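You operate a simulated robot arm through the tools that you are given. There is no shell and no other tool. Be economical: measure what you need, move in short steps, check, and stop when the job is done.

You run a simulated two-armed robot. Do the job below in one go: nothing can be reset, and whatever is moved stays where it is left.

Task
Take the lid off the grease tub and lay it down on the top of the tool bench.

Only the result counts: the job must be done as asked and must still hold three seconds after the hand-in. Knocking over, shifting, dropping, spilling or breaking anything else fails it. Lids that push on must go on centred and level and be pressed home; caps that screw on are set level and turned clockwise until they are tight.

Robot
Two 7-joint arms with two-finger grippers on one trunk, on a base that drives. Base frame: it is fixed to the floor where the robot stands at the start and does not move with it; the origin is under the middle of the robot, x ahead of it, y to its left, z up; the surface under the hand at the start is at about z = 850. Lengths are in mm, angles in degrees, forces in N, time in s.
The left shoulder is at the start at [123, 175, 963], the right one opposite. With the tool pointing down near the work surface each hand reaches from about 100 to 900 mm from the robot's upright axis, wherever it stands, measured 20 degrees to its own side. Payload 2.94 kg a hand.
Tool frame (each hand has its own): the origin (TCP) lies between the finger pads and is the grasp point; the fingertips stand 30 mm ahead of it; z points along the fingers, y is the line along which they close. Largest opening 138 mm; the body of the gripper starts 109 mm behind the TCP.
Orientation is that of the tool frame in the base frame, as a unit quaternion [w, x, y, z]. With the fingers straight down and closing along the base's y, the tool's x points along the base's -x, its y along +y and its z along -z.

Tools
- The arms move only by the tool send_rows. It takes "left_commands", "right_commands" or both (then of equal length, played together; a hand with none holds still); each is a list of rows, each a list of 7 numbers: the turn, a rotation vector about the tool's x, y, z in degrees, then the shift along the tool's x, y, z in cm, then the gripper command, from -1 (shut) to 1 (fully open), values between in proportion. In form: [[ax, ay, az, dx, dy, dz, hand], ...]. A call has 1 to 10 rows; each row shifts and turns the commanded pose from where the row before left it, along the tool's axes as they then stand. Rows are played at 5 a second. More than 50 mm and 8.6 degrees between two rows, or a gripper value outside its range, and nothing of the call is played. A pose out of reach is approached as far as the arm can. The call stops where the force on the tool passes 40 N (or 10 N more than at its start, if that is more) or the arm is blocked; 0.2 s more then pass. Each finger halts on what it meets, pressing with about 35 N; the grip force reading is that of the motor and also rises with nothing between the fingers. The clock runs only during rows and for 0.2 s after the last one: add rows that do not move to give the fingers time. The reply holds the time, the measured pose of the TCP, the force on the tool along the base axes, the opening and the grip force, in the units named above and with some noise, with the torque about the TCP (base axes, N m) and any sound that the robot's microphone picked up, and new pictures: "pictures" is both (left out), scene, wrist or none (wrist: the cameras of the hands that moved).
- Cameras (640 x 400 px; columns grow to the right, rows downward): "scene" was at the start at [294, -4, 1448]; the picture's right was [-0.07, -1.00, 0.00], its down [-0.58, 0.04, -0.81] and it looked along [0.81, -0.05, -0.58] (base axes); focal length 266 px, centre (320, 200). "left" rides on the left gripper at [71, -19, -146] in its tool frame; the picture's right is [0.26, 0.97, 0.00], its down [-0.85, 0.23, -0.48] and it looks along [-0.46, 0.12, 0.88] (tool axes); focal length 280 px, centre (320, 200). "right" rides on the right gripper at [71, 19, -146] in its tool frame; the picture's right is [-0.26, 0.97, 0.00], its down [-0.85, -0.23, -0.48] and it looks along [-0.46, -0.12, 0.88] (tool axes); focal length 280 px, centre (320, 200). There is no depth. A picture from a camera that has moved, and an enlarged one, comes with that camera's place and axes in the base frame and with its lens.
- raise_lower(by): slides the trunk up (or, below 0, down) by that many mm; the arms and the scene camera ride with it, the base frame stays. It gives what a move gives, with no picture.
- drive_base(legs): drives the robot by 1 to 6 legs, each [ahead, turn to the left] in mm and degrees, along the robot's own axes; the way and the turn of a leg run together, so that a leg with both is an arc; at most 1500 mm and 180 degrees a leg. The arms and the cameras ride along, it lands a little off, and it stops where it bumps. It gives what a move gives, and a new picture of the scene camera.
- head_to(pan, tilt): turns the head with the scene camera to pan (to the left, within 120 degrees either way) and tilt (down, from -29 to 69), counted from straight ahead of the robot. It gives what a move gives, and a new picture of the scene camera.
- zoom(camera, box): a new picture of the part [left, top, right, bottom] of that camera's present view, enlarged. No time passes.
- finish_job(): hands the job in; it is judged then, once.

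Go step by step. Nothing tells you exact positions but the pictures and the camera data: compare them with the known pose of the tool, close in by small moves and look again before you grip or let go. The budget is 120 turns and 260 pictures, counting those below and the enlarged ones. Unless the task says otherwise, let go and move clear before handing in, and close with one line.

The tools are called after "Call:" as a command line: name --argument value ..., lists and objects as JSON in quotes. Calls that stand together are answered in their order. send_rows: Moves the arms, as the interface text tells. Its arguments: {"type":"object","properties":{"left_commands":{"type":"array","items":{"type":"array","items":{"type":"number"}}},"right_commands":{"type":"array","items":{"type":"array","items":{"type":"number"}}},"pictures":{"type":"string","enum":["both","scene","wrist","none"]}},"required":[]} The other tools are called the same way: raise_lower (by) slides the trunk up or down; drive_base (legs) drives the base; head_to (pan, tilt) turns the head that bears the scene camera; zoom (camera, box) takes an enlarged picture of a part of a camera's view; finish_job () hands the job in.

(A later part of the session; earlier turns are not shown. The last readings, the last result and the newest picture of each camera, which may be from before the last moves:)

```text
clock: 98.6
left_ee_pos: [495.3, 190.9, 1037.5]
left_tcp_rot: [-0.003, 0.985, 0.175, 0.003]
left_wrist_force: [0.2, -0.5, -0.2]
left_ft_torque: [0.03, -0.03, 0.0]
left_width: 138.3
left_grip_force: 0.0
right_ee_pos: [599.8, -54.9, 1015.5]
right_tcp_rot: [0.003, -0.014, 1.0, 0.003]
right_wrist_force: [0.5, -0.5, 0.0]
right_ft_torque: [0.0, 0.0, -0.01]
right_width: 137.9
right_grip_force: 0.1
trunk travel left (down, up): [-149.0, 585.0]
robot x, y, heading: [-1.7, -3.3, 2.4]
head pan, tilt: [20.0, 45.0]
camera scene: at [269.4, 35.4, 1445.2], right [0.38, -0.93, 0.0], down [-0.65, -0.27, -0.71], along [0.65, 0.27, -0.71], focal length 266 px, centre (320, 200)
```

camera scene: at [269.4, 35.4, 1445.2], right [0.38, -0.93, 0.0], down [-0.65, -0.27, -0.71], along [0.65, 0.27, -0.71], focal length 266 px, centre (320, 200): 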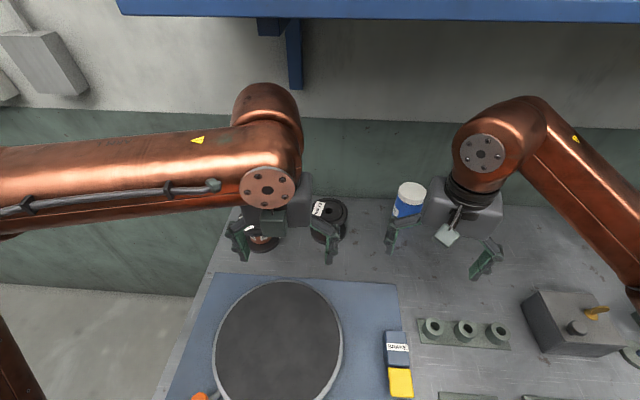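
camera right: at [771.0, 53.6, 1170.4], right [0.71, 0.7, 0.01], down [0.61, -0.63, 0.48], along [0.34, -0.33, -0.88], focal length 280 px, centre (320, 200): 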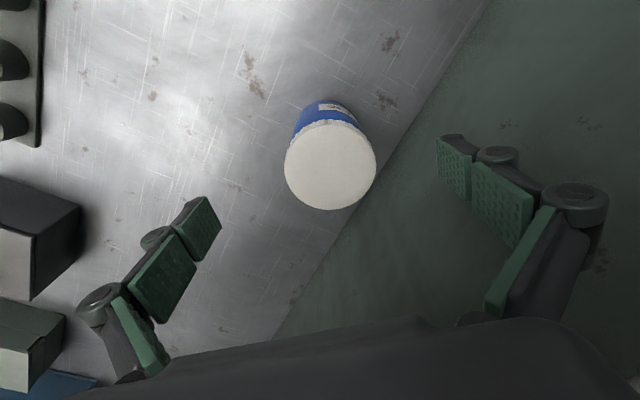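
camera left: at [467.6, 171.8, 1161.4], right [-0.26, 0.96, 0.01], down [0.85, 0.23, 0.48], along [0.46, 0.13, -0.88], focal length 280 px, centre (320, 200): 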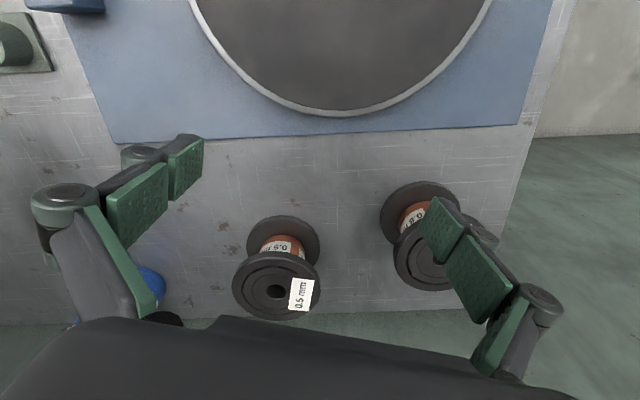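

The roll went freely. I'll move the right hand aside and try the left inward again.

Call:
send_rows --left_commands '[[0, 0, 0, 0, 0, 0, 1], [0, 0, 0, 0.2, 2.9, 0, 1], [0, 0, 0, 0.2, 2.9, 0, 1], [0, 0, 0, 0.2, 2.9, 0, 1], [0, 0, 0, 0.2, 2.9, 0, 1], [0, 0, 0, 0.2, 2.9, 0, 1], [0, 0, 0, 0, 0, 0, 1]]' --right_commands '[[0, 0, 0, 0, -3.5, 0, 1], [0, 0, 0, 0, -3.5, 0, 1], [0, 0, 0, 0, -3.5, 0, 1], [0, 0, 0, 0, -3.5, 0, 1], [0, 0, 0, 0, -3.5, 0, 1], [0, 0, 0, 0, -3.5, 0, 1], [0, 0, 0, 0, 0, 0, 1]]' --pictures "scene"

```text
clock: 100.2
left_ee_pos: [508.4, 162.7, 1036.1]
left_tcp_rot: [-0.001, 0.984, 0.177, 0.004]
left_wrist_force: [-0.2, 0.2, 0.2]
left_ft_torque: [0.01, -0.04, -0.03]
left_width: 138.1
left_grip_force: 0.1
left hand out of reach, approached as far as the arm can: row 3, 4, 5, 6
right_ee_pos: [604.7, -264.7, 1017.2]
right_tcp_rot: [0.001, -0.013, 1.0, 0.003]
right_wrist_force: [0.9, -0.5, -0.8]
right_ft_torque: [-0.05, 0.0, 0.01]
right_width: 138.1
right_grip_force: 0.0
trunk travel left (down, up): [-149.0, 585.0]
robot x, y, heading: [-2.9, -5.3, 2.3]
head pan, tilt: [20.0, 45.0]
camera scene: at [269.6, 35.9, 1445.1], right [0.38, -0.92, 0.0], down [-0.65, -0.27, -0.71], along [0.65, 0.27, -0.71], focal length 266 px, centre (320, 200)
```

scene: 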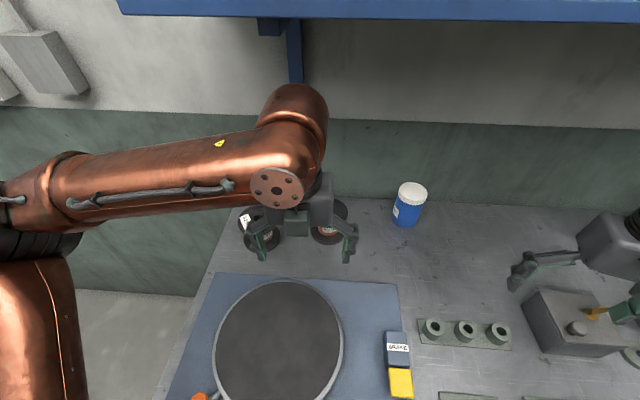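

Call:
send_rows --left_commands '[[0, 0, 0, 2.0, -1.5, -0.4, 1], [0, 0, 0, 3.1, -0.9, -0.2, 1], [0, 0, 0, 3.1, -0.9, 0, 1], [0, 0, 0, 3.1, -0.9, 0, 1], [0, 0, 0, 3.1, -0.9, 0, 1], [0, 0, 0, 3.1, -0.9, 0, 1], [0, 0, 0, 0, 0, 0, 1]]' --pictures "scene"

```text
clock: 101.8
left_ee_pos: [626.3, 299.7, 1042.3]
left_tcp_rot: [-0.004, 0.985, 0.174, 0.003]
left_wrist_force: [0.2, 0.4, -0.3]
left_ft_torque: [0.04, 0.0, 0.04]
left_width: 138.1
left_grip_force: 0.0
left hand out of reach, approached as far as the arm can: row 4, 6
right_ee_pos: [604.7, -266.5, 1018.4]
right_tcp_rot: [0.002, -0.013, 1.0, 0.004]
right_wrist_force: [-0.1, -0.7, -0.6]
right_ft_torque: [0.02, -0.03, 0.0]
right_width: 137.9
right_grip_force: 0.0
trunk travel left (down, up): [-149.0, 585.0]
robot x, y, heading: [-5.6, -4.0, 2.4]
head pan, tilt: [20.0, 45.0]
camera scene: at [272.2, 34.1, 1444.9], right [0.38, -0.93, 0.0], down [-0.66, -0.27, -0.71], along [0.65, 0.27, -0.71], focal length 266 px, centre (320, 200)
```

scene: 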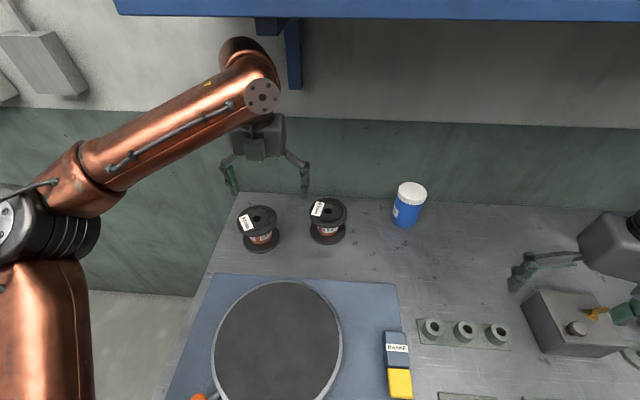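

The left elbow is effectively fixed, so I'll use geometry it can reach: hand pointing forward-right, with the robot turned about -11°. First I'll orient the left hand that way: yaw, then pitch forward with the camera on top.

Call:
send_rows --left_commands '[[0, 0, 0, -2.5, -1, -0.5, 1], [0, 0, 0, -2.5, -1, -0.5, 1], [0, 0, 8, 0, 0, 0, 1], [0, 0, 8, 0, 0, 0, 1], [0, 0, 8, 0, 0, 0, 1], [0, 0, 8, 0, 0, 0, 1], [0, 0, 8, 0, 0, 0, 1], [0, 0, 8, 0, 0, 0, 1], [0, 0, 0, 0, 0, 0, 1]]' --pictures "none"

Call:
send_rows --left_commands '[[0, 7, 0, 0, 0, 0, 1], [0, 7, 0, 0, 0, 0, 1], [0, 7, 0, 0, 0, 0, 1], [0, 7, 0, 0, 0, 0, 1], [0, 7, 0, 0, 0, 0, 1], [0, 7, 0, 0, 0, 0, 1], [0, 7, 0, 0, 0, 0, 1], [0, 7, 0, 0, 0, 0, 1], [0, 7, 0, 0, 0, 0, 1], [0, 0, 0, 0, 0, 0, 1]]' --pictures "both"

```text
clock: 103.8
left_ee_pos: [573.6, 301.5, 1052.7]
left_tcp_rot: [-0.004, 0.97, -0.242, 0.002]
left_wrist_force: [0.0, -0.1, 0.6]
left_ft_torque: [-0.01, -0.01, -0.02]
left_width: 138.1
left_grip_force: 0.0
right_ee_pos: [604.8, -266.5, 1018.0]
right_tcp_rot: [0.002, -0.013, 1.0, 0.002]
right_wrist_force: [-0.6, -0.4, 0.1]
right_ft_torque: [-0.02, -0.02, 0.01]
right_width: 138.1
right_grip_force: 0.0
trunk travel left (down, up): [-149.0, 585.0]
robot x, y, heading: [-2.0, -4.1, 2.2]
head pan, tilt: [20.0, 45.0]
```

```text
clock: 106.0
left_ee_pos: [571.9, 301.7, 1051.8]
left_tcp_rot: [0.121, 0.826, -0.206, 0.509]
left_wrist_force: [-0.6, -0.1, -0.4]
left_ft_torque: [0.03, 0.02, -0.01]
left_width: 138.1
left_grip_force: 0.1
right_ee_pos: [603.8, -266.0, 1018.5]
right_tcp_rot: [0.001, -0.013, 1.0, 0.003]
right_wrist_force: [0.5, 0.0, -0.5]
right_ft_torque: [0.01, 0.02, -0.01]
right_width: 138.1
right_grip_force: 0.0
trunk travel left (down, up): [-149.0, 585.0]
robot x, y, heading: [-2.0, -2.7, 2.3]
head pan, tilt: [20.0, 45.0]
camera scene: at [269.2, 35.1, 1445.3], right [0.38, -0.93, 0.0], down [-0.65, -0.27, -0.71], along [0.65, 0.27, -0.71], focal length 266 px, centre (320, 200)
camera left: at [494.0, 361.4, 1181.4], right [-0.35, -0.91, 0.23], down [-0.82, 0.18, -0.54], along [0.46, -0.37, -0.81], focal length 280 px, centre (320, 200)
```

scene: 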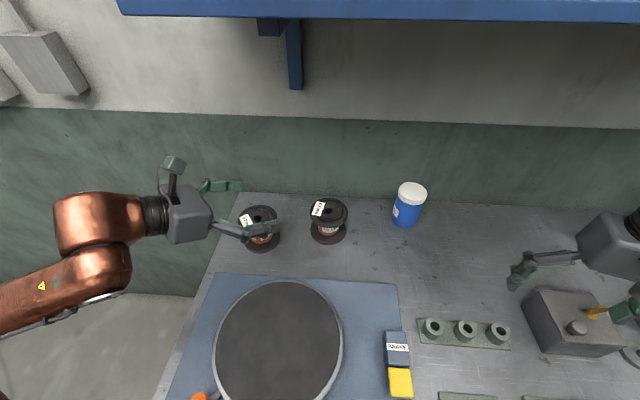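
left: 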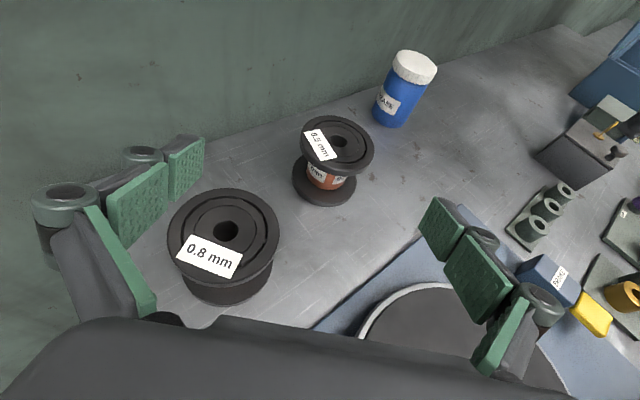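

This works well: the left hand is pitched forward, camera on top, with no limit reached. I'll advance it toward the tub, above the spools, and see how far it goes.

Call:
send_rows --left_commands '[[0, 0, 0, 0.9, 1.3, 3, 1], [0, 0, 0, 0.9, 1.3, 3, 1], [0, 0, 0, 0.9, 1.3, 3, 1], [0, 0, 0, 0.9, 1.3, 3, 1], [0, 0, 0, 0.9, 1.3, 3, 1], [0, 0, 0, 0, 0, 0, 1]]' --pictures "both"

```text
clock: 107.4
left_ee_pos: [677.3, 172.7, 1026.3]
left_tcp_rot: [0.122, 0.827, -0.207, 0.507]
left_wrist_force: [0.1, -0.2, 0.7]
left_ft_torque: [-0.02, 0.04, -0.04]
left_width: 138.0
left_grip_force: 0.1
right_ee_pos: [604.3, -264.9, 1017.9]
right_tcp_rot: [0.001, -0.013, 1.0, 0.003]
right_wrist_force: [-0.2, 0.6, -0.5]
right_ft_torque: [-0.02, 0.0, 0.01]
right_width: 138.2
right_grip_force: 0.1
trunk travel left (down, up): [-149.0, 585.0]
robot x, y, heading: [-4.6, -4.9, 2.5]
head pan, tilt: [20.0, 45.0]
camera scene: at [268.9, 36.0, 1445.3], right [0.38, -0.92, 0.0], down [-0.65, -0.27, -0.71], along [0.65, 0.27, -0.71], focal length 266 px, centre (320, 200)
camera left: at [599.5, 232.6, 1154.5], right [-0.35, -0.91, 0.23], down [-0.82, 0.18, -0.54], along [0.45, -0.37, -0.81], focal length 280 px, centre (320, 200)
```

scene: 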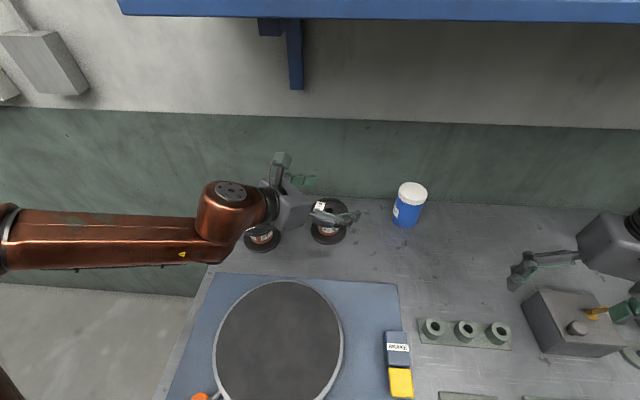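
left: 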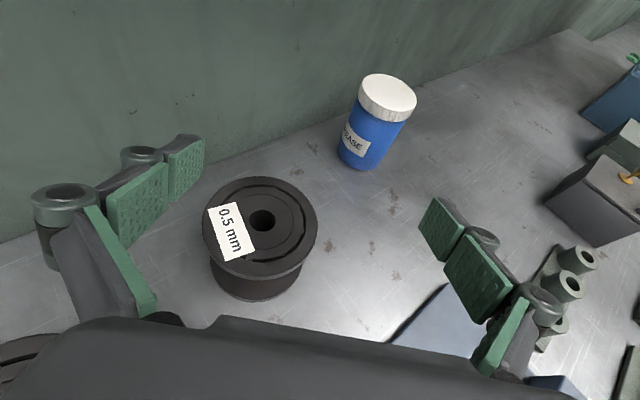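

The left arm now moves freely toward the tub. Before gripping, I'll set the base and trunk for both arms: trunk +60, a little forward, and about 8° left.

Call:
raise_lower --by 60

Call:
drive_base --legs '[[0, 8], [22, 0]]'

Call:
head_to --pan -5 --tilt 45

```text
clock: 108.4
left_ee_pos: [679.4, 172.2, 1082.2]
left_tcp_rot: [0.122, 0.828, -0.207, 0.506]
left_wrist_force: [-0.1, -0.3, -0.5]
left_ft_torque: [0.0, 0.0, 0.02]
left_width: 138.0
left_grip_force: 0.1
right_ee_pos: [607.2, -264.4, 1074.8]
right_tcp_rot: [0.0, -0.013, 1.0, 0.003]
right_wrist_force: [0.2, 0.2, 0.3]
right_ft_torque: [0.0, 0.06, 0.03]
right_width: 137.9
right_grip_force: 0.2
trunk travel left (down, up): [-209.0, 525.0]
robot x, y, heading: [-2.4, -5.4, 2.1]
head pan, tilt: [20.0, 45.0]
```

```text
clock: 109.8
left_ee_pos: [663.8, 268.5, 1087.8]
left_tcp_rot: [0.086, 0.838, -0.15, 0.518]
left_wrist_force: [1.0, -0.1, -0.6]
left_ft_torque: [0.03, 0.04, -0.01]
left_width: 138.1
left_grip_force: 0.0
right_ee_pos: [651.8, -174.7, 1081.2]
right_tcp_rot: [0.005, -0.083, 0.997, 0.003]
right_wrist_force: [1.5, -0.6, -0.4]
right_ft_torque: [0.03, 0.11, 0.0]
right_width: 138.1
right_grip_force: 0.0
trunk travel left (down, up): [-209.0, 525.0]
robot x, y, heading: [15.2, 1.3, 10.1]
head pan, tilt: [20.0, 45.0]
camera scene: at [236.8, 68.1, 1510.7], right [0.5, -0.86, 0.0], down [-0.61, -0.36, -0.7], along [0.61, 0.36, -0.71], focal length 266 px, centre (320, 200)
```

scene: 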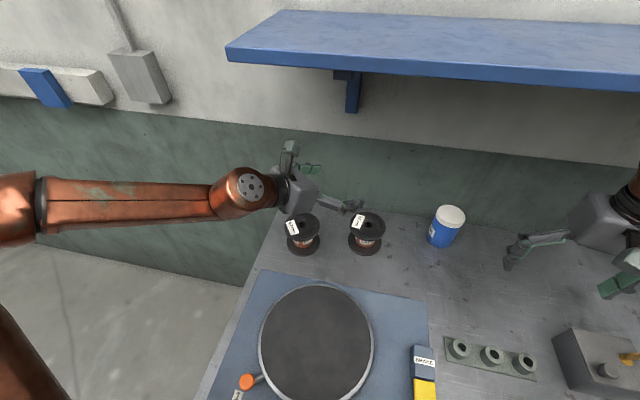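

```text
clock: 110.7
left_ee_pos: [658.0, 267.3, 1091.2]
left_tcp_rot: [0.086, 0.836, -0.151, 0.521]
left_wrist_force: [0.6, 0.1, -0.1]
left_ft_torque: [-0.04, 0.02, -0.01]
left_width: 138.2
left_grip_force: 0.2
right_ee_pos: [645.9, -177.8, 1083.7]
right_tcp_rot: [0.009, -0.083, 0.997, 0.003]
right_wrist_force: [-0.2, -1.1, -0.8]
right_ft_torque: [0.0, 0.02, -0.01]
right_width: 138.0
right_grip_force: 0.0
trunk travel left (down, up): [-209.0, 525.0]
robot x, y, heading: [21.7, -1.4, 10.0]
head pan, tilt: [-5.0, 45.0]
camera scene: at [239.4, 33.4, 1511.6], right [0.09, -1.0, 0.0], down [-0.7, -0.07, -0.71], along [0.7, 0.07, -0.71], focal length 266 px, centre (320, 200)
```

scene: 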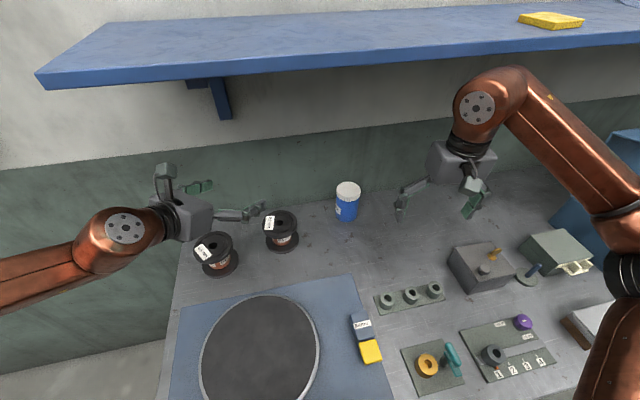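

Both hands are clear. I'll lower the right hand, then bring it in toward the tub.

Call:
send_rows --right_commands '[[0, 0, 0, 0.3, 0, 2, 1], [0, 0, 0, 0, 0, 2, 1], [0, 1, 0, 0, 0, 2.2, 1], [0, 0, 0, -2.4, 2, 0, 1], [0, 0, 0, -2.4, 2, 0, 1], [0, 0, 0, -2.4, 2, 0, 1], [0, 0, 0, -2.4, 2, 0, 1], [0, 0, 0, -2.4, 2, 0, 1], [0, 0, 0, -2.0, 2, 0, 1], [0, 0, 0, 0, 0, 0, 1]]' --pictures "wrist"

```text
clock: 112.9
left_ee_pos: [658.9, 266.3, 1091.9]
left_tcp_rot: [0.085, 0.837, -0.15, 0.52]
left_wrist_force: [-0.5, -0.1, -0.5]
left_ft_torque: [0.0, -0.01, 0.03]
left_width: 137.9
left_grip_force: 0.1
right_ee_pos: [764.0, -35.5, 1021.0]
right_tcp_rot: [-0.002, -0.084, 0.997, 0.002]
right_wrist_force: [0.0, -0.1, -0.8]
right_ft_torque: [0.02, -0.01, -0.03]
right_width: 138.2
right_grip_force: 0.0
trunk travel left (down, up): [-209.0, 525.0]
robot x, y, heading: [18.1, 0.3, 10.1]
head pan, tilt: [-5.0, 45.0]
camera right: at [690.4, -29.0, 1166.0], right [0.1, 1.0, 0.0], down [0.88, -0.09, 0.47], along [0.47, -0.04, -0.88], focal length 280 px, centre (320, 200)
```

right: 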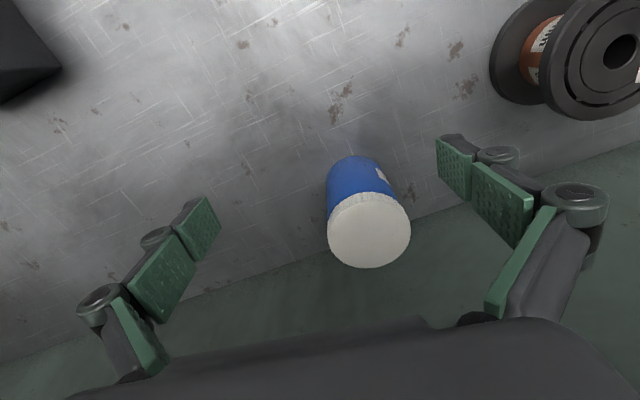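

Call:
send_rows --right_commands '[[0, 0, 0, -1, 0.4, 0, 1], [0, 0, 0, -1.5, 0.5, 0, 1], [0, 0, 0, -1.5, 0.5, 0, 1], [0, 0, 0, -1.5, 0.5, 0, 1], [0, 0, 0, -1.2, 0.4, 0, 1], [0, 0, 0, -0.95, 0.2, 0, 1], [0, 0, 0, 0, 0, 0, 1], [0, 0, 0, 0, 0, 0, 1]]' --pictures "both"

```text
clock: 114.7
left_ee_pos: [658.1, 266.1, 1090.3]
left_tcp_rot: [0.085, 0.836, -0.148, 0.522]
left_wrist_force: [-0.5, 0.5, 0.4]
left_ft_torque: [0.02, 0.0, -0.04]
left_width: 137.7
left_grip_force: 0.2
right_ee_pos: [834.4, 2.6, 1019.7]
right_tcp_rot: [-0.001, -0.083, 0.997, 0.004]
right_wrist_force: [-0.5, 0.4, 0.6]
right_ft_torque: [-0.03, -0.03, 0.0]
right_width: 138.1
right_grip_force: 0.2
trunk travel left (down, up): [-209.0, 525.0]
robot x, y, heading: [20.7, -0.4, 10.2]
head pan, tilt: [-5.0, 45.0]
camera scene: at [241.1, 34.3, 1511.1], right [0.09, -1.0, 0.0], down [-0.7, -0.07, -0.71], along [0.7, 0.07, -0.71], focal length 266 px, centre (320, 200)
camera right: at [759.7, 9.2, 1165.4], right [0.1, 1.0, 0.01], down [0.88, -0.09, 0.47], along [0.47, -0.04, -0.88], focal length 280 px, centre (320, 200)
```

scene: 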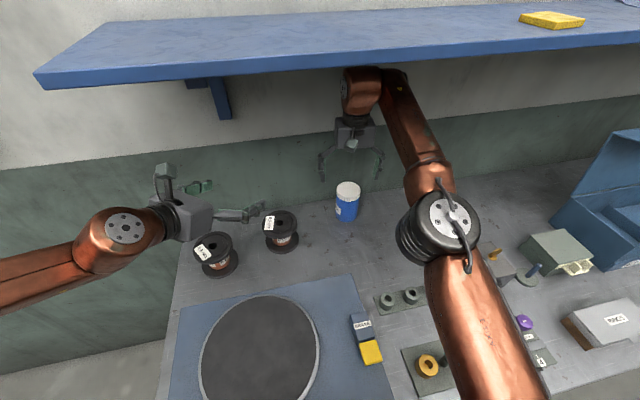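
right: 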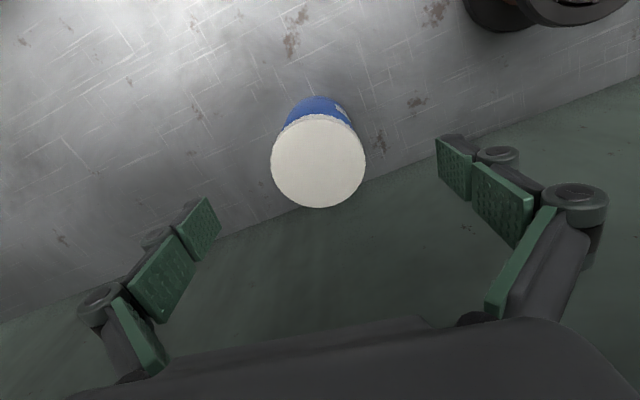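

The right hand is over the lid again, upright and centred. I'll pre-turn it clockwise, lower and grip the lid.

Call:
send_rows --right_commands '[[0, 0, 8, 0, 0, 0, 1], [0, 0, 8, 0, 0, 0, 1], [0, 0, 8, 0, 0, 0, 1], [0, 0, 8, 0, 0, 0, 1], [0, 0, 8, 0, 0, 0.5, 1], [0, 0, 0, 0, 0, 1, 1], [0, 0, 0, 0, 0, 1, 1], [0, 0, 0, 0, 0, 1, 1], [0, 0, 0, 0, 0, 1, 1], [0, 0, 0, 0, 0, 0, 0.5]]' --pictures "wrist"

```text
clock: 116.9
left_ee_pos: [659.1, 266.9, 1091.0]
left_tcp_rot: [0.085, 0.836, -0.15, 0.521]
left_wrist_force: [-0.1, -0.1, -0.1]
left_ft_torque: [-0.01, 0.02, 0.01]
left_width: 138.0
left_grip_force: 0.1
right_ee_pos: [833.5, 2.6, 975.0]
right_tcp_rot: [-0.002, 0.262, 0.965, 0.002]
right_wrist_force: [0.1, -0.6, -0.4]
right_ft_torque: [-0.01, 0.01, 0.02]
right_width: 104.3
right_grip_force: 0.1
trunk travel left (down, up): [-209.0, 525.0]
robot x, y, heading: [19.1, -2.3, 10.4]
head pan, tilt: [-5.0, 45.0]
camera right: at [783.0, 55.4, 1120.8], right [0.72, 0.7, 0.0], down [0.62, -0.63, 0.47], along [0.33, -0.34, -0.88], focal length 280 px, centre (320, 200)
```

right: 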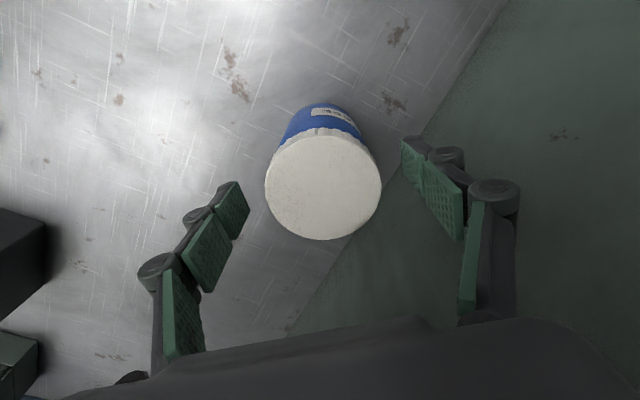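

Centred within 3 mm. I'll grip the lid with the right hand and bring the left hand to a point just short of the tub.

Call:
send_rows --right_commands '[[0, 0, 0, 0.2, 0, 0, 0.2], [0, 0, 0, 0, 0, 0, -0.2], [0, 0, 0, 0, 0, 0, -1], [0, 0, 0, 0, 0, 0, -1], [0, 0, 0, 0, 0, 0, -1], [0, 0, 0, 0, 0, 0, -1], [0, 0, 0, 0, 0, 0, -1], [0, 0, 0, 0, 0, 0, -1], [0, 0, 0, 0, 0, 0, -1]]' --left_commands '[[0, 0, 0, 0, 0, 0, 1], [0, 0, 0, -1, 2.6, 2.4, 1], [0, 0, 0, -1, 2.6, 2.4, 1], [0, 0, 0, -1, 2.6, 2.4, 1], [0, 0, 0, -1, 2.6, 2.4, 1], [0, 0, 0, -1, 2.6, 2.4, 1], [0, 0, 0, -1, 2.6, 2.4, 1], [0, 0, 0, -1, 2.6, 2.4, 1], [0, 0, 0, 0, 0, 0, 1]]' --pictures "both"

```text
clock: 118.9
left_ee_pos: [682.7, 148.0, 1015.4]
left_tcp_rot: [0.086, 0.836, -0.15, 0.521]
left_wrist_force: [0.2, 0.9, -0.7]
left_ft_torque: [-0.05, 0.01, -0.01]
left_width: 137.9
left_grip_force: 0.1
left hand out of reach, approached as far as the arm can: row 5, 6, 7, 8
right_ee_pos: [833.0, 4.5, 975.4]
right_tcp_rot: [-0.002, 0.263, 0.965, 0.001]
right_wrist_force: [-1.2, 0.2, 6.4]
right_ft_torque: [-0.03, -0.02, 0.01]
right_width: 70.7
right_grip_force: 34.7
trunk travel left (down, up): [-209.0, 525.0]
robot x, y, heading: [15.1, 0.2, 10.4]
head pan, tilt: [-5.0, 45.0]
camera scene: at [240.6, 33.8, 1511.2], right [0.09, -1.0, 0.0], down [-0.7, -0.07, -0.71], along [0.7, 0.07, -0.71], focal length 266 px, centre (320, 200)
camera right: at [780.9, 55.8, 1121.2], right [0.72, 0.7, 0.0], down [0.62, -0.63, 0.47], along [0.33, -0.34, -0.88], focal length 280 px, centre (320, 200)
camera left: at [594.2, 197.0, 1144.0], right [-0.22, -0.95, 0.22], down [-0.83, 0.06, -0.55], along [0.51, -0.31, -0.8], focal length 280 px, centre (320, 200)
```

scene: 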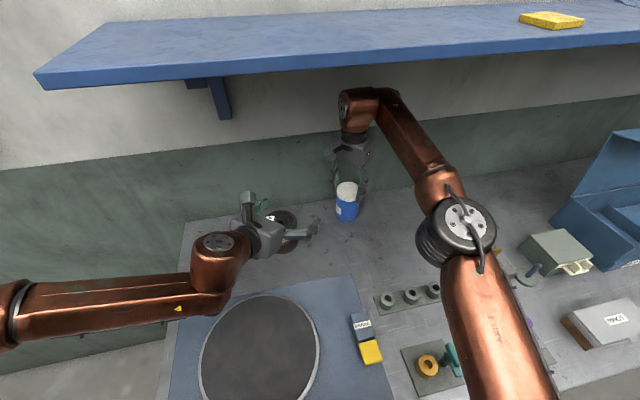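
right: 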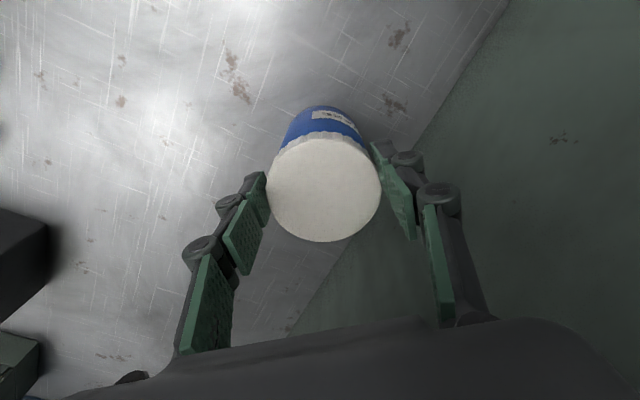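
left: 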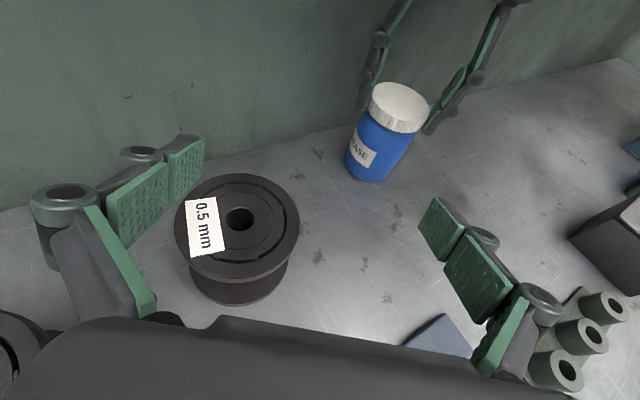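

The left arm still falls short of the tub at this heading. With the lid gripped, I'll slide the tub a short way nearer over clear bench so both hands can work on it. I'll return it afterwards. First I'll pull the left hand back.

Call:
send_rows --left_commands '[[0, 0, 0, 0, 0, -3, 1], [0, 0, 0, 0, 0, -3, 1], [0, 0, 0, 0, 0, -3, 1], [0, 0, 0, 0, 0, -3, 1], [0, 0, 0, 0, 0, -3, 1], [0, 0, 0, 0, -1, -2, 1], [0, 0, 0, 0, 0, 0, 1]]' --right_commands '[[0, 0, 0, 0, 0, -0.1, -1], [0, 0, 0, 0, 0, -0.1, -1], [0, 0, 0, 0, 0, 0, -1], [0, 0, 0, 0, 0, 0, -1], [0, 0, 0, 0, 0, 0, -1], [0, 0, 0, 0, 0, 0, -1], [0, 0, 0, 0, 0, 0, -1]]' --pictures "none"

```text
clock: 120.5
left_ee_pos: [540.1, 208.1, 1091.3]
left_tcp_rot: [0.086, 0.837, -0.15, 0.52]
left_wrist_force: [0.1, 1.4, 0.0]
left_ft_torque: [0.01, 0.0, 0.03]
left_width: 138.4
left_grip_force: 0.1
right_ee_pos: [832.0, 3.6, 976.5]
right_tcp_rot: [-0.002, 0.264, 0.965, 0.002]
right_wrist_force: [-0.1, -0.6, -5.0]
right_ft_torque: [0.02, 0.03, -0.04]
right_width: 70.5
right_grip_force: 34.5
trunk travel left (down, up): [-209.0, 525.0]
robot x, y, heading: [23.0, -2.2, 10.2]
head pan, tilt: [-5.0, 45.0]
```

Call:
send_rows --right_commands '[[0, 0, 0, 0.6, -0.1, 0, -1], [0, 0, 0, 1.3, -0.2, 0, -1], [0, 0, 0, 1.3, -0.2, 0, -1], [0, 0, 0, 1.3, -0.2, 0, -1], [0, 0, 0, 1.3, -0.2, 0, -1], [0, 0, 0, 1.3, -0.2, 0, -1], [0, 0, 0, 1.3, -0.2, 0, -1], [0, 0, 0, 1.0, -0.2, 0, -1], [0, 0, 0, 0, 0, 0, -1]]' --pictures "both"

```text
clock: 122.5
left_ee_pos: [541.2, 208.6, 1090.0]
left_tcp_rot: [0.086, 0.836, -0.15, 0.521]
left_wrist_force: [-0.2, 0.0, 0.2]
left_ft_torque: [-0.06, 0.0, 0.0]
left_width: 138.2
left_grip_force: 0.1
right_ee_pos: [744.6, 39.0, 977.3]
right_tcp_rot: [-0.002, 0.263, 0.965, 0.002]
right_wrist_force: [0.3, 0.2, -2.9]
right_ft_torque: [0.02, 0.04, 0.0]
right_width: 70.4
right_grip_force: 35.3
trunk travel left (down, up): [-209.0, 525.0]
robot x, y, heading: [16.4, -0.3, 10.4]
head pan, tilt: [-5.0, 45.0]
camera scene: at [241.3, 33.8, 1511.1], right [0.09, -1.0, 0.0], down [-0.7, -0.07, -0.71], along [0.7, 0.07, -0.71], focal length 266 px, centre (320, 200)
camera right: at [693.4, 90.8, 1122.1], right [0.72, 0.7, 0.0], down [0.62, -0.63, 0.47], along [0.33, -0.34, -0.88], focal length 280 px, centre (320, 200)
```

scene: 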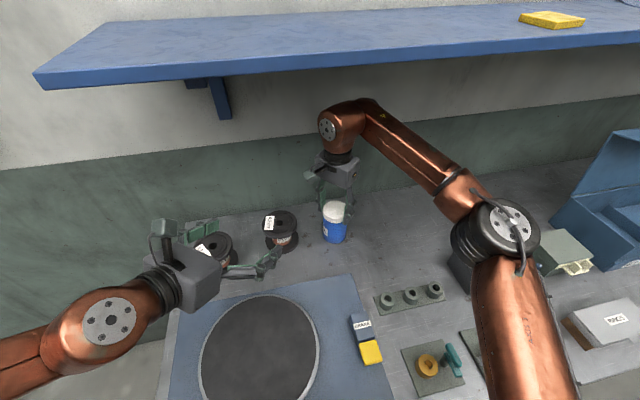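
right: 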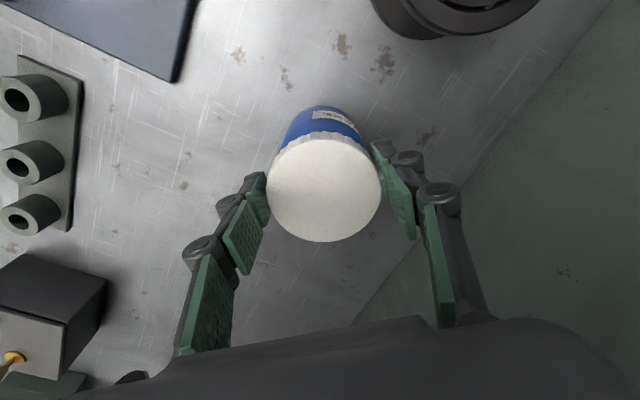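

The tub slid smoothly. I'll bring it to about (665, 45) on clear bench, then set it down and release, so the base can turn a little right to favour the left arm.

Call:
send_rows --right_commands '[[0, 0, 0, 0.9, -0.4, 0, -1], [0, 0, 0, 1.3, -0.6, 0, -1], [0, 0, 0, 1.3, -0.7, 0, -1], [0, 0, 0, 1.3, -0.7, 0, -1], [0, 0, 0, 1.3, -0.6, 0, -1], [0, 0, 0, 1.0, -0.5, 0, -1], [0, 0, 0, 0, 0, 0.1, -1], [0, 0, 0, 0, 0, 0.1, -1], [0, 0, 0, 0, 0, 0, -1]]' --pictures "wrist"

```text
clock: 124.5
left_ee_pos: [542.6, 208.3, 1091.2]
left_tcp_rot: [0.085, 0.836, -0.149, 0.521]
left_wrist_force: [-0.2, -0.1, -0.5]
left_ft_torque: [-0.01, 0.02, 0.01]
left_width: 137.9
left_grip_force: 0.0
right_ee_pos: [663.4, 43.2, 976.0]
right_tcp_rot: [-0.001, 0.263, 0.965, 0.002]
right_wrist_force: [2.0, -2.5, 2.1]
right_ft_torque: [-0.13, 0.02, 0.0]
right_width: 70.2
right_grip_force: 34.4
trunk travel left (down, up): [-209.0, 525.0]
robot x, y, heading: [20.6, -1.8, 10.2]
head pan, tilt: [-5.0, 45.0]
camera right: at [612.8, 96.3, 1121.6], right [0.72, 0.7, 0.0], down [0.62, -0.63, 0.47], along [0.33, -0.34, -0.88], focal length 280 px, centre (320, 200)
```

right: 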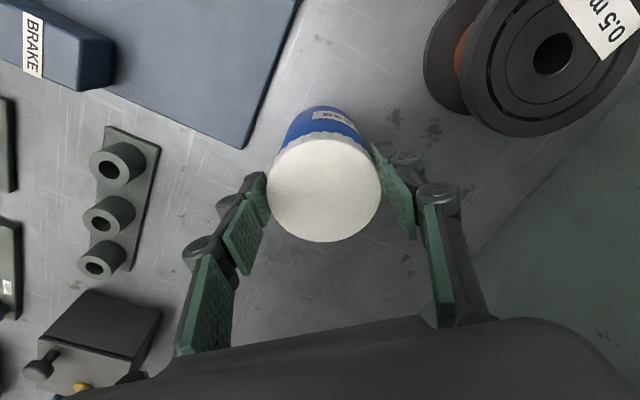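

The tub rests at (663, 43). I'll release, lift clear, move the left hand outward, and turn the base about 13° right.

Call:
send_rows --right_commands '[[0, 0, 0, 0, 0, 0, 0.2], [0, 0, 0, 0, 0, 0, 0.8], [0, 0, 0, 0, 0, 0, 1], [0, 0, 0, 0, 0, 0, 1], [0, 0, 0, 0, 0, -2, 1], [0, 0, 0, 0, 0, -2, 1], [0, 0, 0, 0, 0, -2, 1], [0, 0, 0, 0, 0, 0, 1]]' --left_commands '[[0, 0, 0, 0, -2, 0, 1], [0, 0, 0, 0, -2, 0, 1], [0, 0, 0, 0, -2, 0, 1], [0, 0, 0, 0, -2, 0, 1], [0, 0, 0, 0, -2, 0, 1], [0, 0, 0, 0, 0, 0, 1], [0, 0, 0, 0, 0, 0, 1], [0, 0, 0, 0, 0, 0, 1]]' --pictures "none"

Call:
drive_base --legs '[[0, -13]]'

```text
clock: 126.3
left_ee_pos: [574.4, 301.2, 1090.5]
left_tcp_rot: [0.086, 0.836, -0.15, 0.521]
left_wrist_force: [0.6, -0.7, 0.2]
left_ft_torque: [-0.01, 0.02, 0.0]
left_width: 137.8
left_grip_force: 0.1
right_ee_pos: [664.7, 45.1, 1035.1]
right_tcp_rot: [-0.002, 0.262, 0.965, 0.002]
right_wrist_force: [-0.6, -0.8, 0.3]
right_ft_torque: [0.01, -0.01, 0.01]
right_width: 138.2
right_grip_force: 0.1
trunk travel left (down, up): [-209.0, 525.0]
robot x, y, heading: [18.3, -1.0, 10.4]
head pan, tilt: [-5.0, 45.0]
```

```text
clock: 127.5
left_ee_pos: [628.5, 168.7, 1091.2]
left_tcp_rot: [0.142, 0.815, -0.243, 0.507]
left_wrist_force: [0.5, -0.3, 0.4]
left_ft_torque: [0.07, 0.01, 0.0]
left_width: 137.9
left_grip_force: 0.0
right_ee_pos: [660.1, -101.5, 1034.5]
right_tcp_rot: [-0.003, 0.371, 0.929, 0.002]
right_wrist_force: [-0.5, -0.2, 0.1]
right_ft_torque: [0.08, 0.02, -0.02]
right_width: 138.1
right_grip_force: 0.0
trunk travel left (down, up): [-209.0, 525.0]
robot x, y, heading: [21.5, -1.3, -2.9]
head pan, tilt: [-5.0, 45.0]
camera scene: at [243.1, -17.7, 1511.0], right [-0.13, -0.99, 0.0], down [-0.7, 0.09, -0.71], along [0.7, -0.09, -0.71], focal length 266 px, centre (320, 200)
```

scene: 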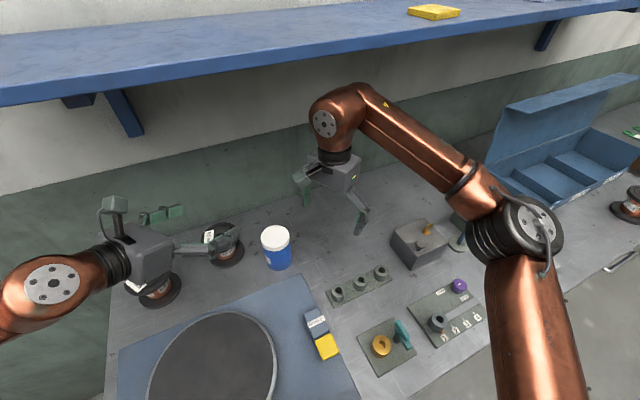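

Now I'll bring the left hand to a point just short of the tub, at body height.

Call:
send_rows --left_commands '[[0, 0, 0, -1.76, 1.78, 0.46, 1], [0, 0, 0, -1.76, 1.78, 0.46, 1], [0, 0, 0, -1.76, 1.78, 0.46, 1], [0, 0, 0, -1.76, 1.78, 0.46, 1], [0, 0, 0, -1.76, 1.78, 0.46, 1], [0, 0, 0, -1.9, 0, 0.94, 1], [0, 0, 0, -1.9, 0, 0.94, 1], [0, 0, 0, 0, 0, 0, 1]]' --pictures "both"

```text
clock: 129.3
left_ee_pos: [574.9, 108.9, 959.0]
left_tcp_rot: [0.145, 0.813, -0.245, 0.507]
left_wrist_force: [0.2, 0.1, 0.3]
left_ft_torque: [-0.03, 0.0, -0.01]
left_width: 138.1
left_grip_force: 0.0
left hand out of reach, approached as far as the arm can: row 5
right_ee_pos: [659.2, -101.1, 1035.6]
right_tcp_rot: [-0.002, 0.37, 0.929, 0.002]
right_wrist_force: [0.1, 1.2, -0.6]
right_ft_torque: [-0.01, -0.03, -0.01]
right_width: 137.7
right_grip_force: 0.0
trunk travel left (down, up): [-209.0, 525.0]
robot x, y, heading: [24.8, 0.6, -2.5]
head pan, tilt: [-5.0, 45.0]
camera scene: at [242.4, -16.8, 1511.2], right [-0.13, -0.99, 0.0], down [-0.7, 0.09, -0.71], along [0.7, -0.09, -0.71], focal length 266 px, centre (320, 200)
camera left: at [500.9, 174.9, 1088.6], right [-0.43, -0.88, 0.22], down [-0.8, 0.25, -0.55], along [0.43, -0.41, -0.8], focal length 280 px, centre (320, 200)
```

scene: 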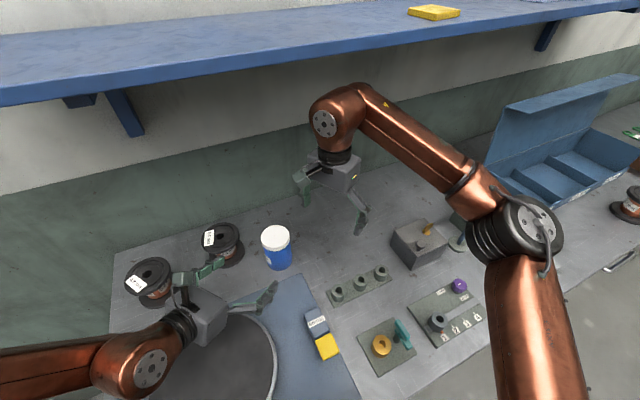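
left: 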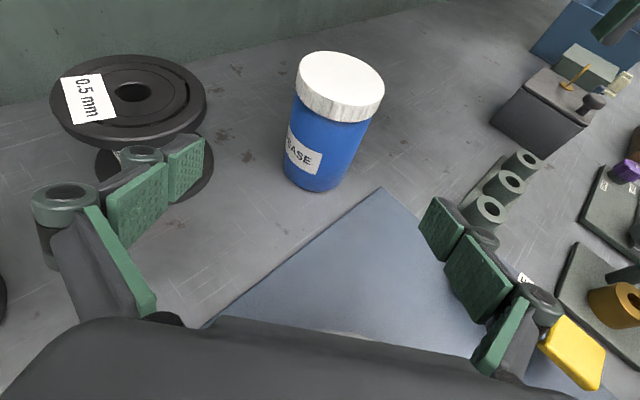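

The tub stands centred ahead of the left hand. I'll narrow the opening to pass the spool, then advance to straddle the tub's body.

Call:
send_rows --left_commands '[[0, 0, 0, 0, 0.2, 0, 0.4], [0, 0, 0, 0, 0.2, 0, 0.4], [0, 0, 0, -0.1, 0.3, 1.2, 0.4], [0, 0, 0, -0.1, 0.2, 1.5, 0.4], [0, 0, 0, -0.1, 0, 1.5, 0.4], [0, 0, 0, -0.1, 0, 1.5, 0.4], [0, 0, 0, 0, 0, 1.5, 0.4], [0, 0, 0, 0, 0, 1.5, 0.4], [0, 0, 0, 0, 0, 0, 0.4]]' --pictures "both"

```text
clock: 131.3
left_ee_pos: [635.6, 62.6, 919.3]
left_tcp_rot: [0.144, 0.814, -0.244, 0.507]
left_wrist_force: [-0.5, 0.8, -0.9]
left_ft_torque: [-0.02, 0.0, 0.0]
left_width: 96.4
left_grip_force: 0.0
left hand out of reach, approached as far as the arm can: row 1
right_ee_pos: [659.1, -100.4, 1036.3]
right_tcp_rot: [-0.002, 0.37, 0.929, 0.002]
right_wrist_force: [0.1, -0.1, 0.1]
right_ft_torque: [0.05, -0.06, 0.01]
right_width: 137.9
right_grip_force: 0.0
trunk travel left (down, up): [-209.0, 525.0]
robot x, y, heading: [21.9, -0.7, -2.5]
head pan, tilt: [-5.0, 45.0]
camera scene: at [242.6, -16.8, 1511.2], right [-0.13, -0.99, 0.0], down [-0.7, 0.09, -0.71], along [0.7, -0.09, -0.71], focal length 266 px, centre (320, 200)
camera left: at [561.0, 129.2, 1046.5], right [-0.43, -0.88, 0.22], down [-0.8, 0.25, -0.55], along [0.43, -0.41, -0.8], focal length 280 px, centre (320, 200)
```

scene: 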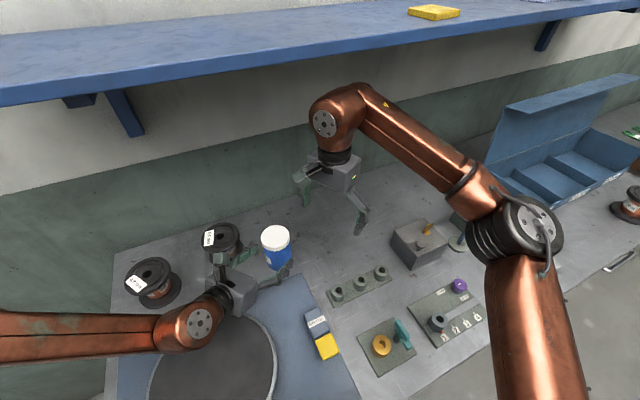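
left: 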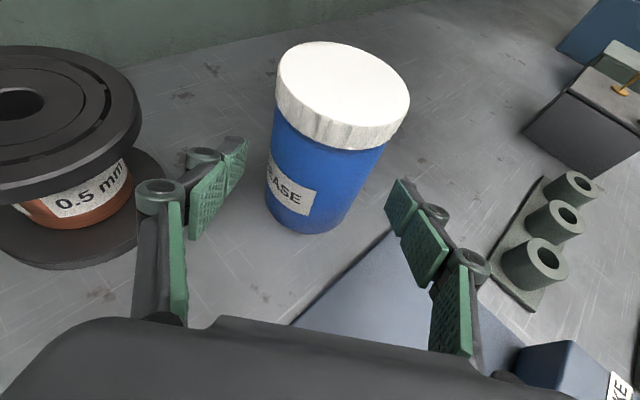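

Call:
send_rows --left_commands '[[0, 0, 0, 0, 0.1, 1, 0.4], [0, 0, 0, 0, 0.1, 1, 0.4], [0, 0, 0, 0, 0, 1, 0.4], [0, 0, 0, 0, 0, 0.7, 0.4], [0, 0, 0, 0, 0, 0, 0.4]]' --pictures "both"

```text
clock: 132.5
left_ee_pos: [662.2, 43.3, 902.0]
left_tcp_rot: [0.143, 0.814, -0.243, 0.507]
left_wrist_force: [0.1, 0.0, 0.0]
left_ft_torque: [-0.02, -0.01, -0.02]
left_width: 96.3
left_grip_force: 0.1
right_ee_pos: [659.4, -101.1, 1035.8]
right_tcp_rot: [-0.001, 0.37, 0.929, 0.003]
right_wrist_force: [0.0, 0.6, -0.3]
right_ft_torque: [0.0, 0.04, 0.04]
right_width: 138.0
right_grip_force: 0.0
trunk travel left (down, up): [-209.0, 525.0]
robot x, y, heading: [20.2, -0.2, -2.5]
head pan, tilt: [-5.0, 45.0]
camera scene: at [242.8, -16.8, 1511.1], right [-0.13, -0.99, 0.0], down [-0.7, 0.09, -0.71], along [0.7, -0.09, -0.71], focal length 266 px, centre (320, 200)
camera left: at [588.0, 109.5, 1030.1], right [-0.43, -0.88, 0.22], down [-0.8, 0.25, -0.55], along [0.43, -0.41, -0.8], focal length 280 px, centre (320, 200)
```

scene: 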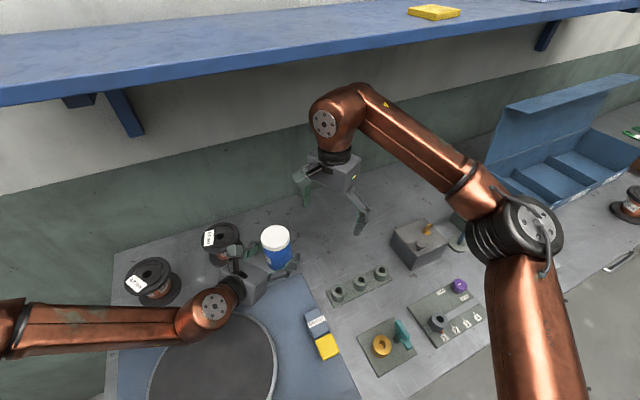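
left: 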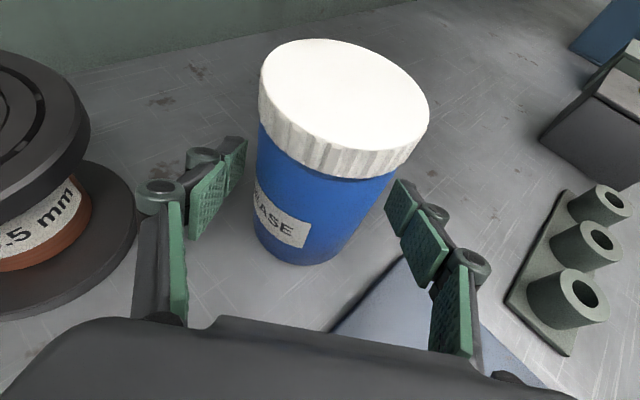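

The left fingers stand evenly either side of the tub's body. I'll close them on it.

Call:
send_rows --left_commands '[[0, 0, 0, 0, 0, 0, 0.2], [0, 0, 0, 0, 0, 0, 0.08], [0, 0, 0, 0, 0, 0, -0.1], [0, 0, 0, 0, 0, 0, -1], [0, 0, 0, 0, 0, 0, -1], [0, 0, 0, 0, 0, 0, -1]]' --pictures "wrist"

```text
clock: 133.9
left_ee_pos: [662.4, 42.6, 901.6]
left_tcp_rot: [0.145, 0.813, -0.244, 0.508]
left_wrist_force: [2.5, 2.1, 2.1]
left_ft_torque: [-0.09, 0.03, 0.04]
left_width: 63.2
left_grip_force: 35.1
right_ee_pos: [658.6, -101.6, 1035.2]
right_tcp_rot: [-0.002, 0.37, 0.929, 0.002]
right_wrist_force: [-0.1, 0.5, -0.9]
right_ft_torque: [-0.03, 0.01, 0.01]
right_width: 138.0
right_grip_force: 0.1
trunk travel left (down, up): [-209.0, 525.0]
robot x, y, heading: [19.0, -3.2, -2.8]
head pan, tilt: [-5.0, 45.0]
camera left: at [588.1, 109.9, 1030.1], right [-0.43, -0.88, 0.22], down [-0.8, 0.25, -0.55], along [0.43, -0.41, -0.8], focal length 280 px, centre (320, 200)
```

left: 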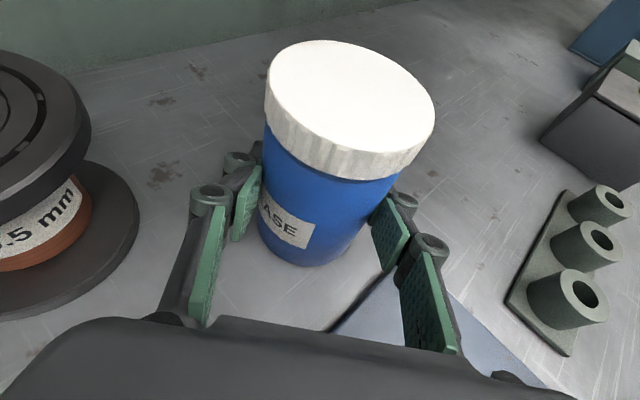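

The tub is held firmly. Now I'll bring the right hand over the lid.

Call:
send_rows --right_commands '[[0, 0, 0, 1.0, 1.2, 0, 1], [0, 0, 0, 1.7, 1.9, 0, 1], [0, 0, 0, 1.7, 1.9, 0, 1], [0, 0, 0, 1.7, 1.9, 0, 1], [0, 0, 0, 1.7, 1.9, 0, 1], [0, 0, 0, 1.5, 1.7, 0, 1], [0, 0, 0, 0, 0, 0, 1]]' --pictures "both"

```text
clock: 135.5
left_ee_pos: [662.5, 42.2, 901.8]
left_tcp_rot: [0.144, 0.814, -0.244, 0.508]
left_wrist_force: [-2.0, -0.1, 3.7]
left_ft_torque: [-0.24, 0.16, 0.01]
left_width: 63.4
left_grip_force: 35.2
right_ee_pos: [664.3, 38.8, 1036.3]
right_tcp_rot: [-0.002, 0.37, 0.929, 0.002]
right_wrist_force: [0.9, 1.0, -0.5]
right_ft_torque: [-0.01, -0.02, 0.02]
right_width: 138.3
right_grip_force: 0.0
trunk travel left (down, up): [-209.0, 525.0]
robot x, y, heading: [21.2, -0.6, -2.7]
head pan, tilt: [-5.0, 45.0]
camera scene: at [242.4, -16.7, 1511.2], right [-0.13, -0.99, 0.0], down [-0.7, 0.09, -0.71], along [0.7, -0.09, -0.71], focal length 266 px, centre (320, 200)
camera right: at [626.2, 101.7, 1182.4], right [0.85, 0.52, 0.0], down [0.46, -0.75, 0.47], along [0.25, -0.4, -0.88], focal length 280 px, centre (320, 200)
```

scene: 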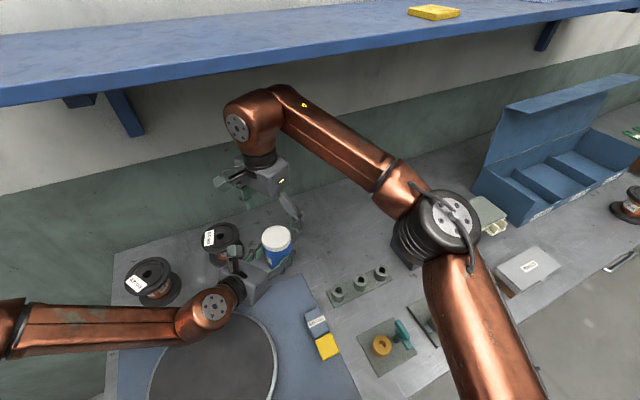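
right: 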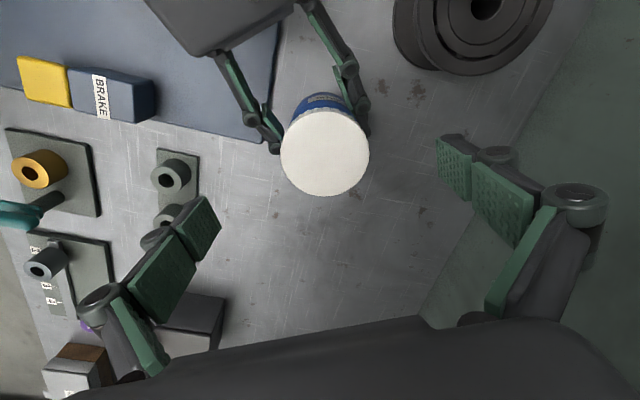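

I'll turn the right hand so its fingers clear the left fingers, centre it and look again before lowering.

Call:
send_rows --right_commands '[[0, 0, 0, -0.2, 0.5, 0, 1], [0, 0, -8, 0, 0, 0, 1], [0, 0, -8, 0, 0, 0, 1], [0, 0, -8, 0, 0, 0, 1], [0, 0, -8, 0, 0, 0, 1], [0, 0, -8, 0, 0, 0, 1], [0, 0, 0, 0, 0, 1, 1], [0, 0, 0, 0, 0, 1, 1], [0, 0, 0, 0, 0, 0, 1]]' --pictures "wrist"

```text
clock: 137.5
left_ee_pos: [661.5, 42.8, 902.9]
left_tcp_rot: [0.144, 0.814, -0.243, 0.508]
left_wrist_force: [-1.5, 0.6, 3.9]
left_ft_torque: [-0.21, 0.16, -0.07]
left_width: 63.4
left_grip_force: 35.2
right_ee_pos: [668.9, 40.6, 1018.2]
right_tcp_rot: [-0.002, 0.031, 1.0, 0.002]
right_wrist_force: [0.4, 0.2, 0.1]
right_ft_torque: [-0.01, 0.01, -0.02]
right_width: 138.0
right_grip_force: 0.1
trunk travel left (down, up): [-209.0, 525.0]
robot x, y, heading: [20.9, 1.6, -2.9]
head pan, tilt: [-5.0, 45.0]
camera right: at [599.0, 64.6, 1163.0], right [0.32, 0.95, 0.0], down [0.83, -0.28, 0.47], along [0.45, -0.15, -0.88], focal length 280 px, centre (320, 200)
```

right: 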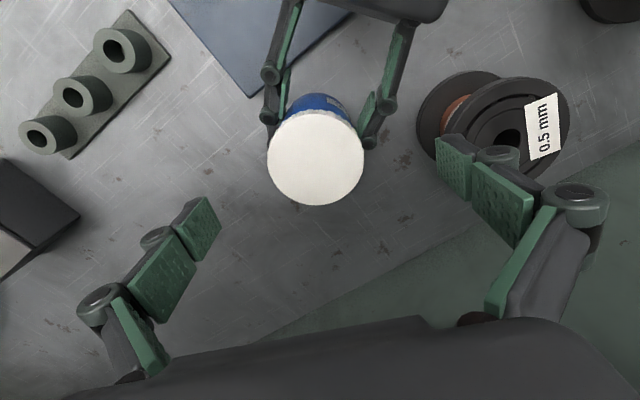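

The lid is about 4 mm off to one side, so I'll correct that. I'll also wind the right hand clockwise 72° for a long unscrewing stroke, gripping the upper part of the lid to stay above the left fingers.

Call:
send_rows --right_commands '[[0, 0, 8, 0, -0.35, 0, 1], [0, 0, 8, 0, 0, 0, 1], [0, 0, 8, 0, 0, 0, 1], [0, 0, 8, 0, 0, 0, 1], [0, 0, 8, 0, 0, 0, 1], [0, 0, 8, 0, 0, 0, 1], [0, 0, 8, 0, 0, 0, 1], [0, 0, 8, 0, 0, 0, 1], [0, 0, 8, 0, 0, 0, 1], [0, 0, 0, 0, 0, 0, 1]]' --pictures "wrist"

```text
clock: 139.7
left_ee_pos: [662.1, 43.1, 902.7]
left_tcp_rot: [0.144, 0.813, -0.243, 0.508]
left_wrist_force: [-0.8, 0.4, 4.0]
left_ft_torque: [-0.22, 0.11, -0.06]
left_width: 63.1
left_grip_force: 35.4
right_ee_pos: [668.5, 37.4, 1016.0]
right_tcp_rot: [-0.002, 0.613, 0.79, 0.001]
right_wrist_force: [0.3, -0.7, -0.7]
right_ft_torque: [-0.01, -0.02, -0.01]
right_width: 137.9
right_grip_force: 0.1
trunk travel left (down, up): [-209.0, 525.0]
robot x, y, heading: [23.5, -0.5, -2.7]
head pan, tilt: [-5.0, 45.0]
camera right: at [669.7, 110.1, 1161.6], right [1.0, -0.01, 0.0], down [-0.01, -0.88, 0.47], along [-0.01, -0.47, -0.88], focal length 280 px, centre (320, 200)
```

right: 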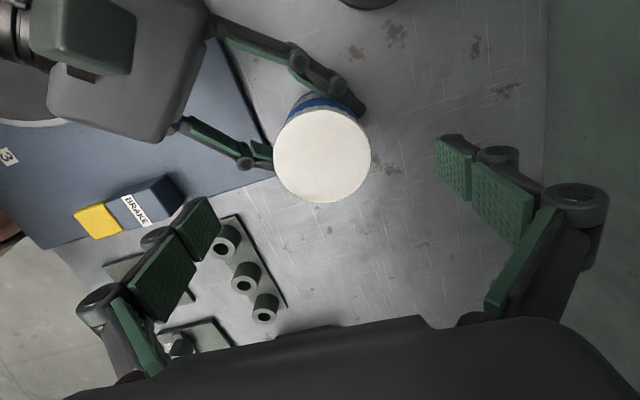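

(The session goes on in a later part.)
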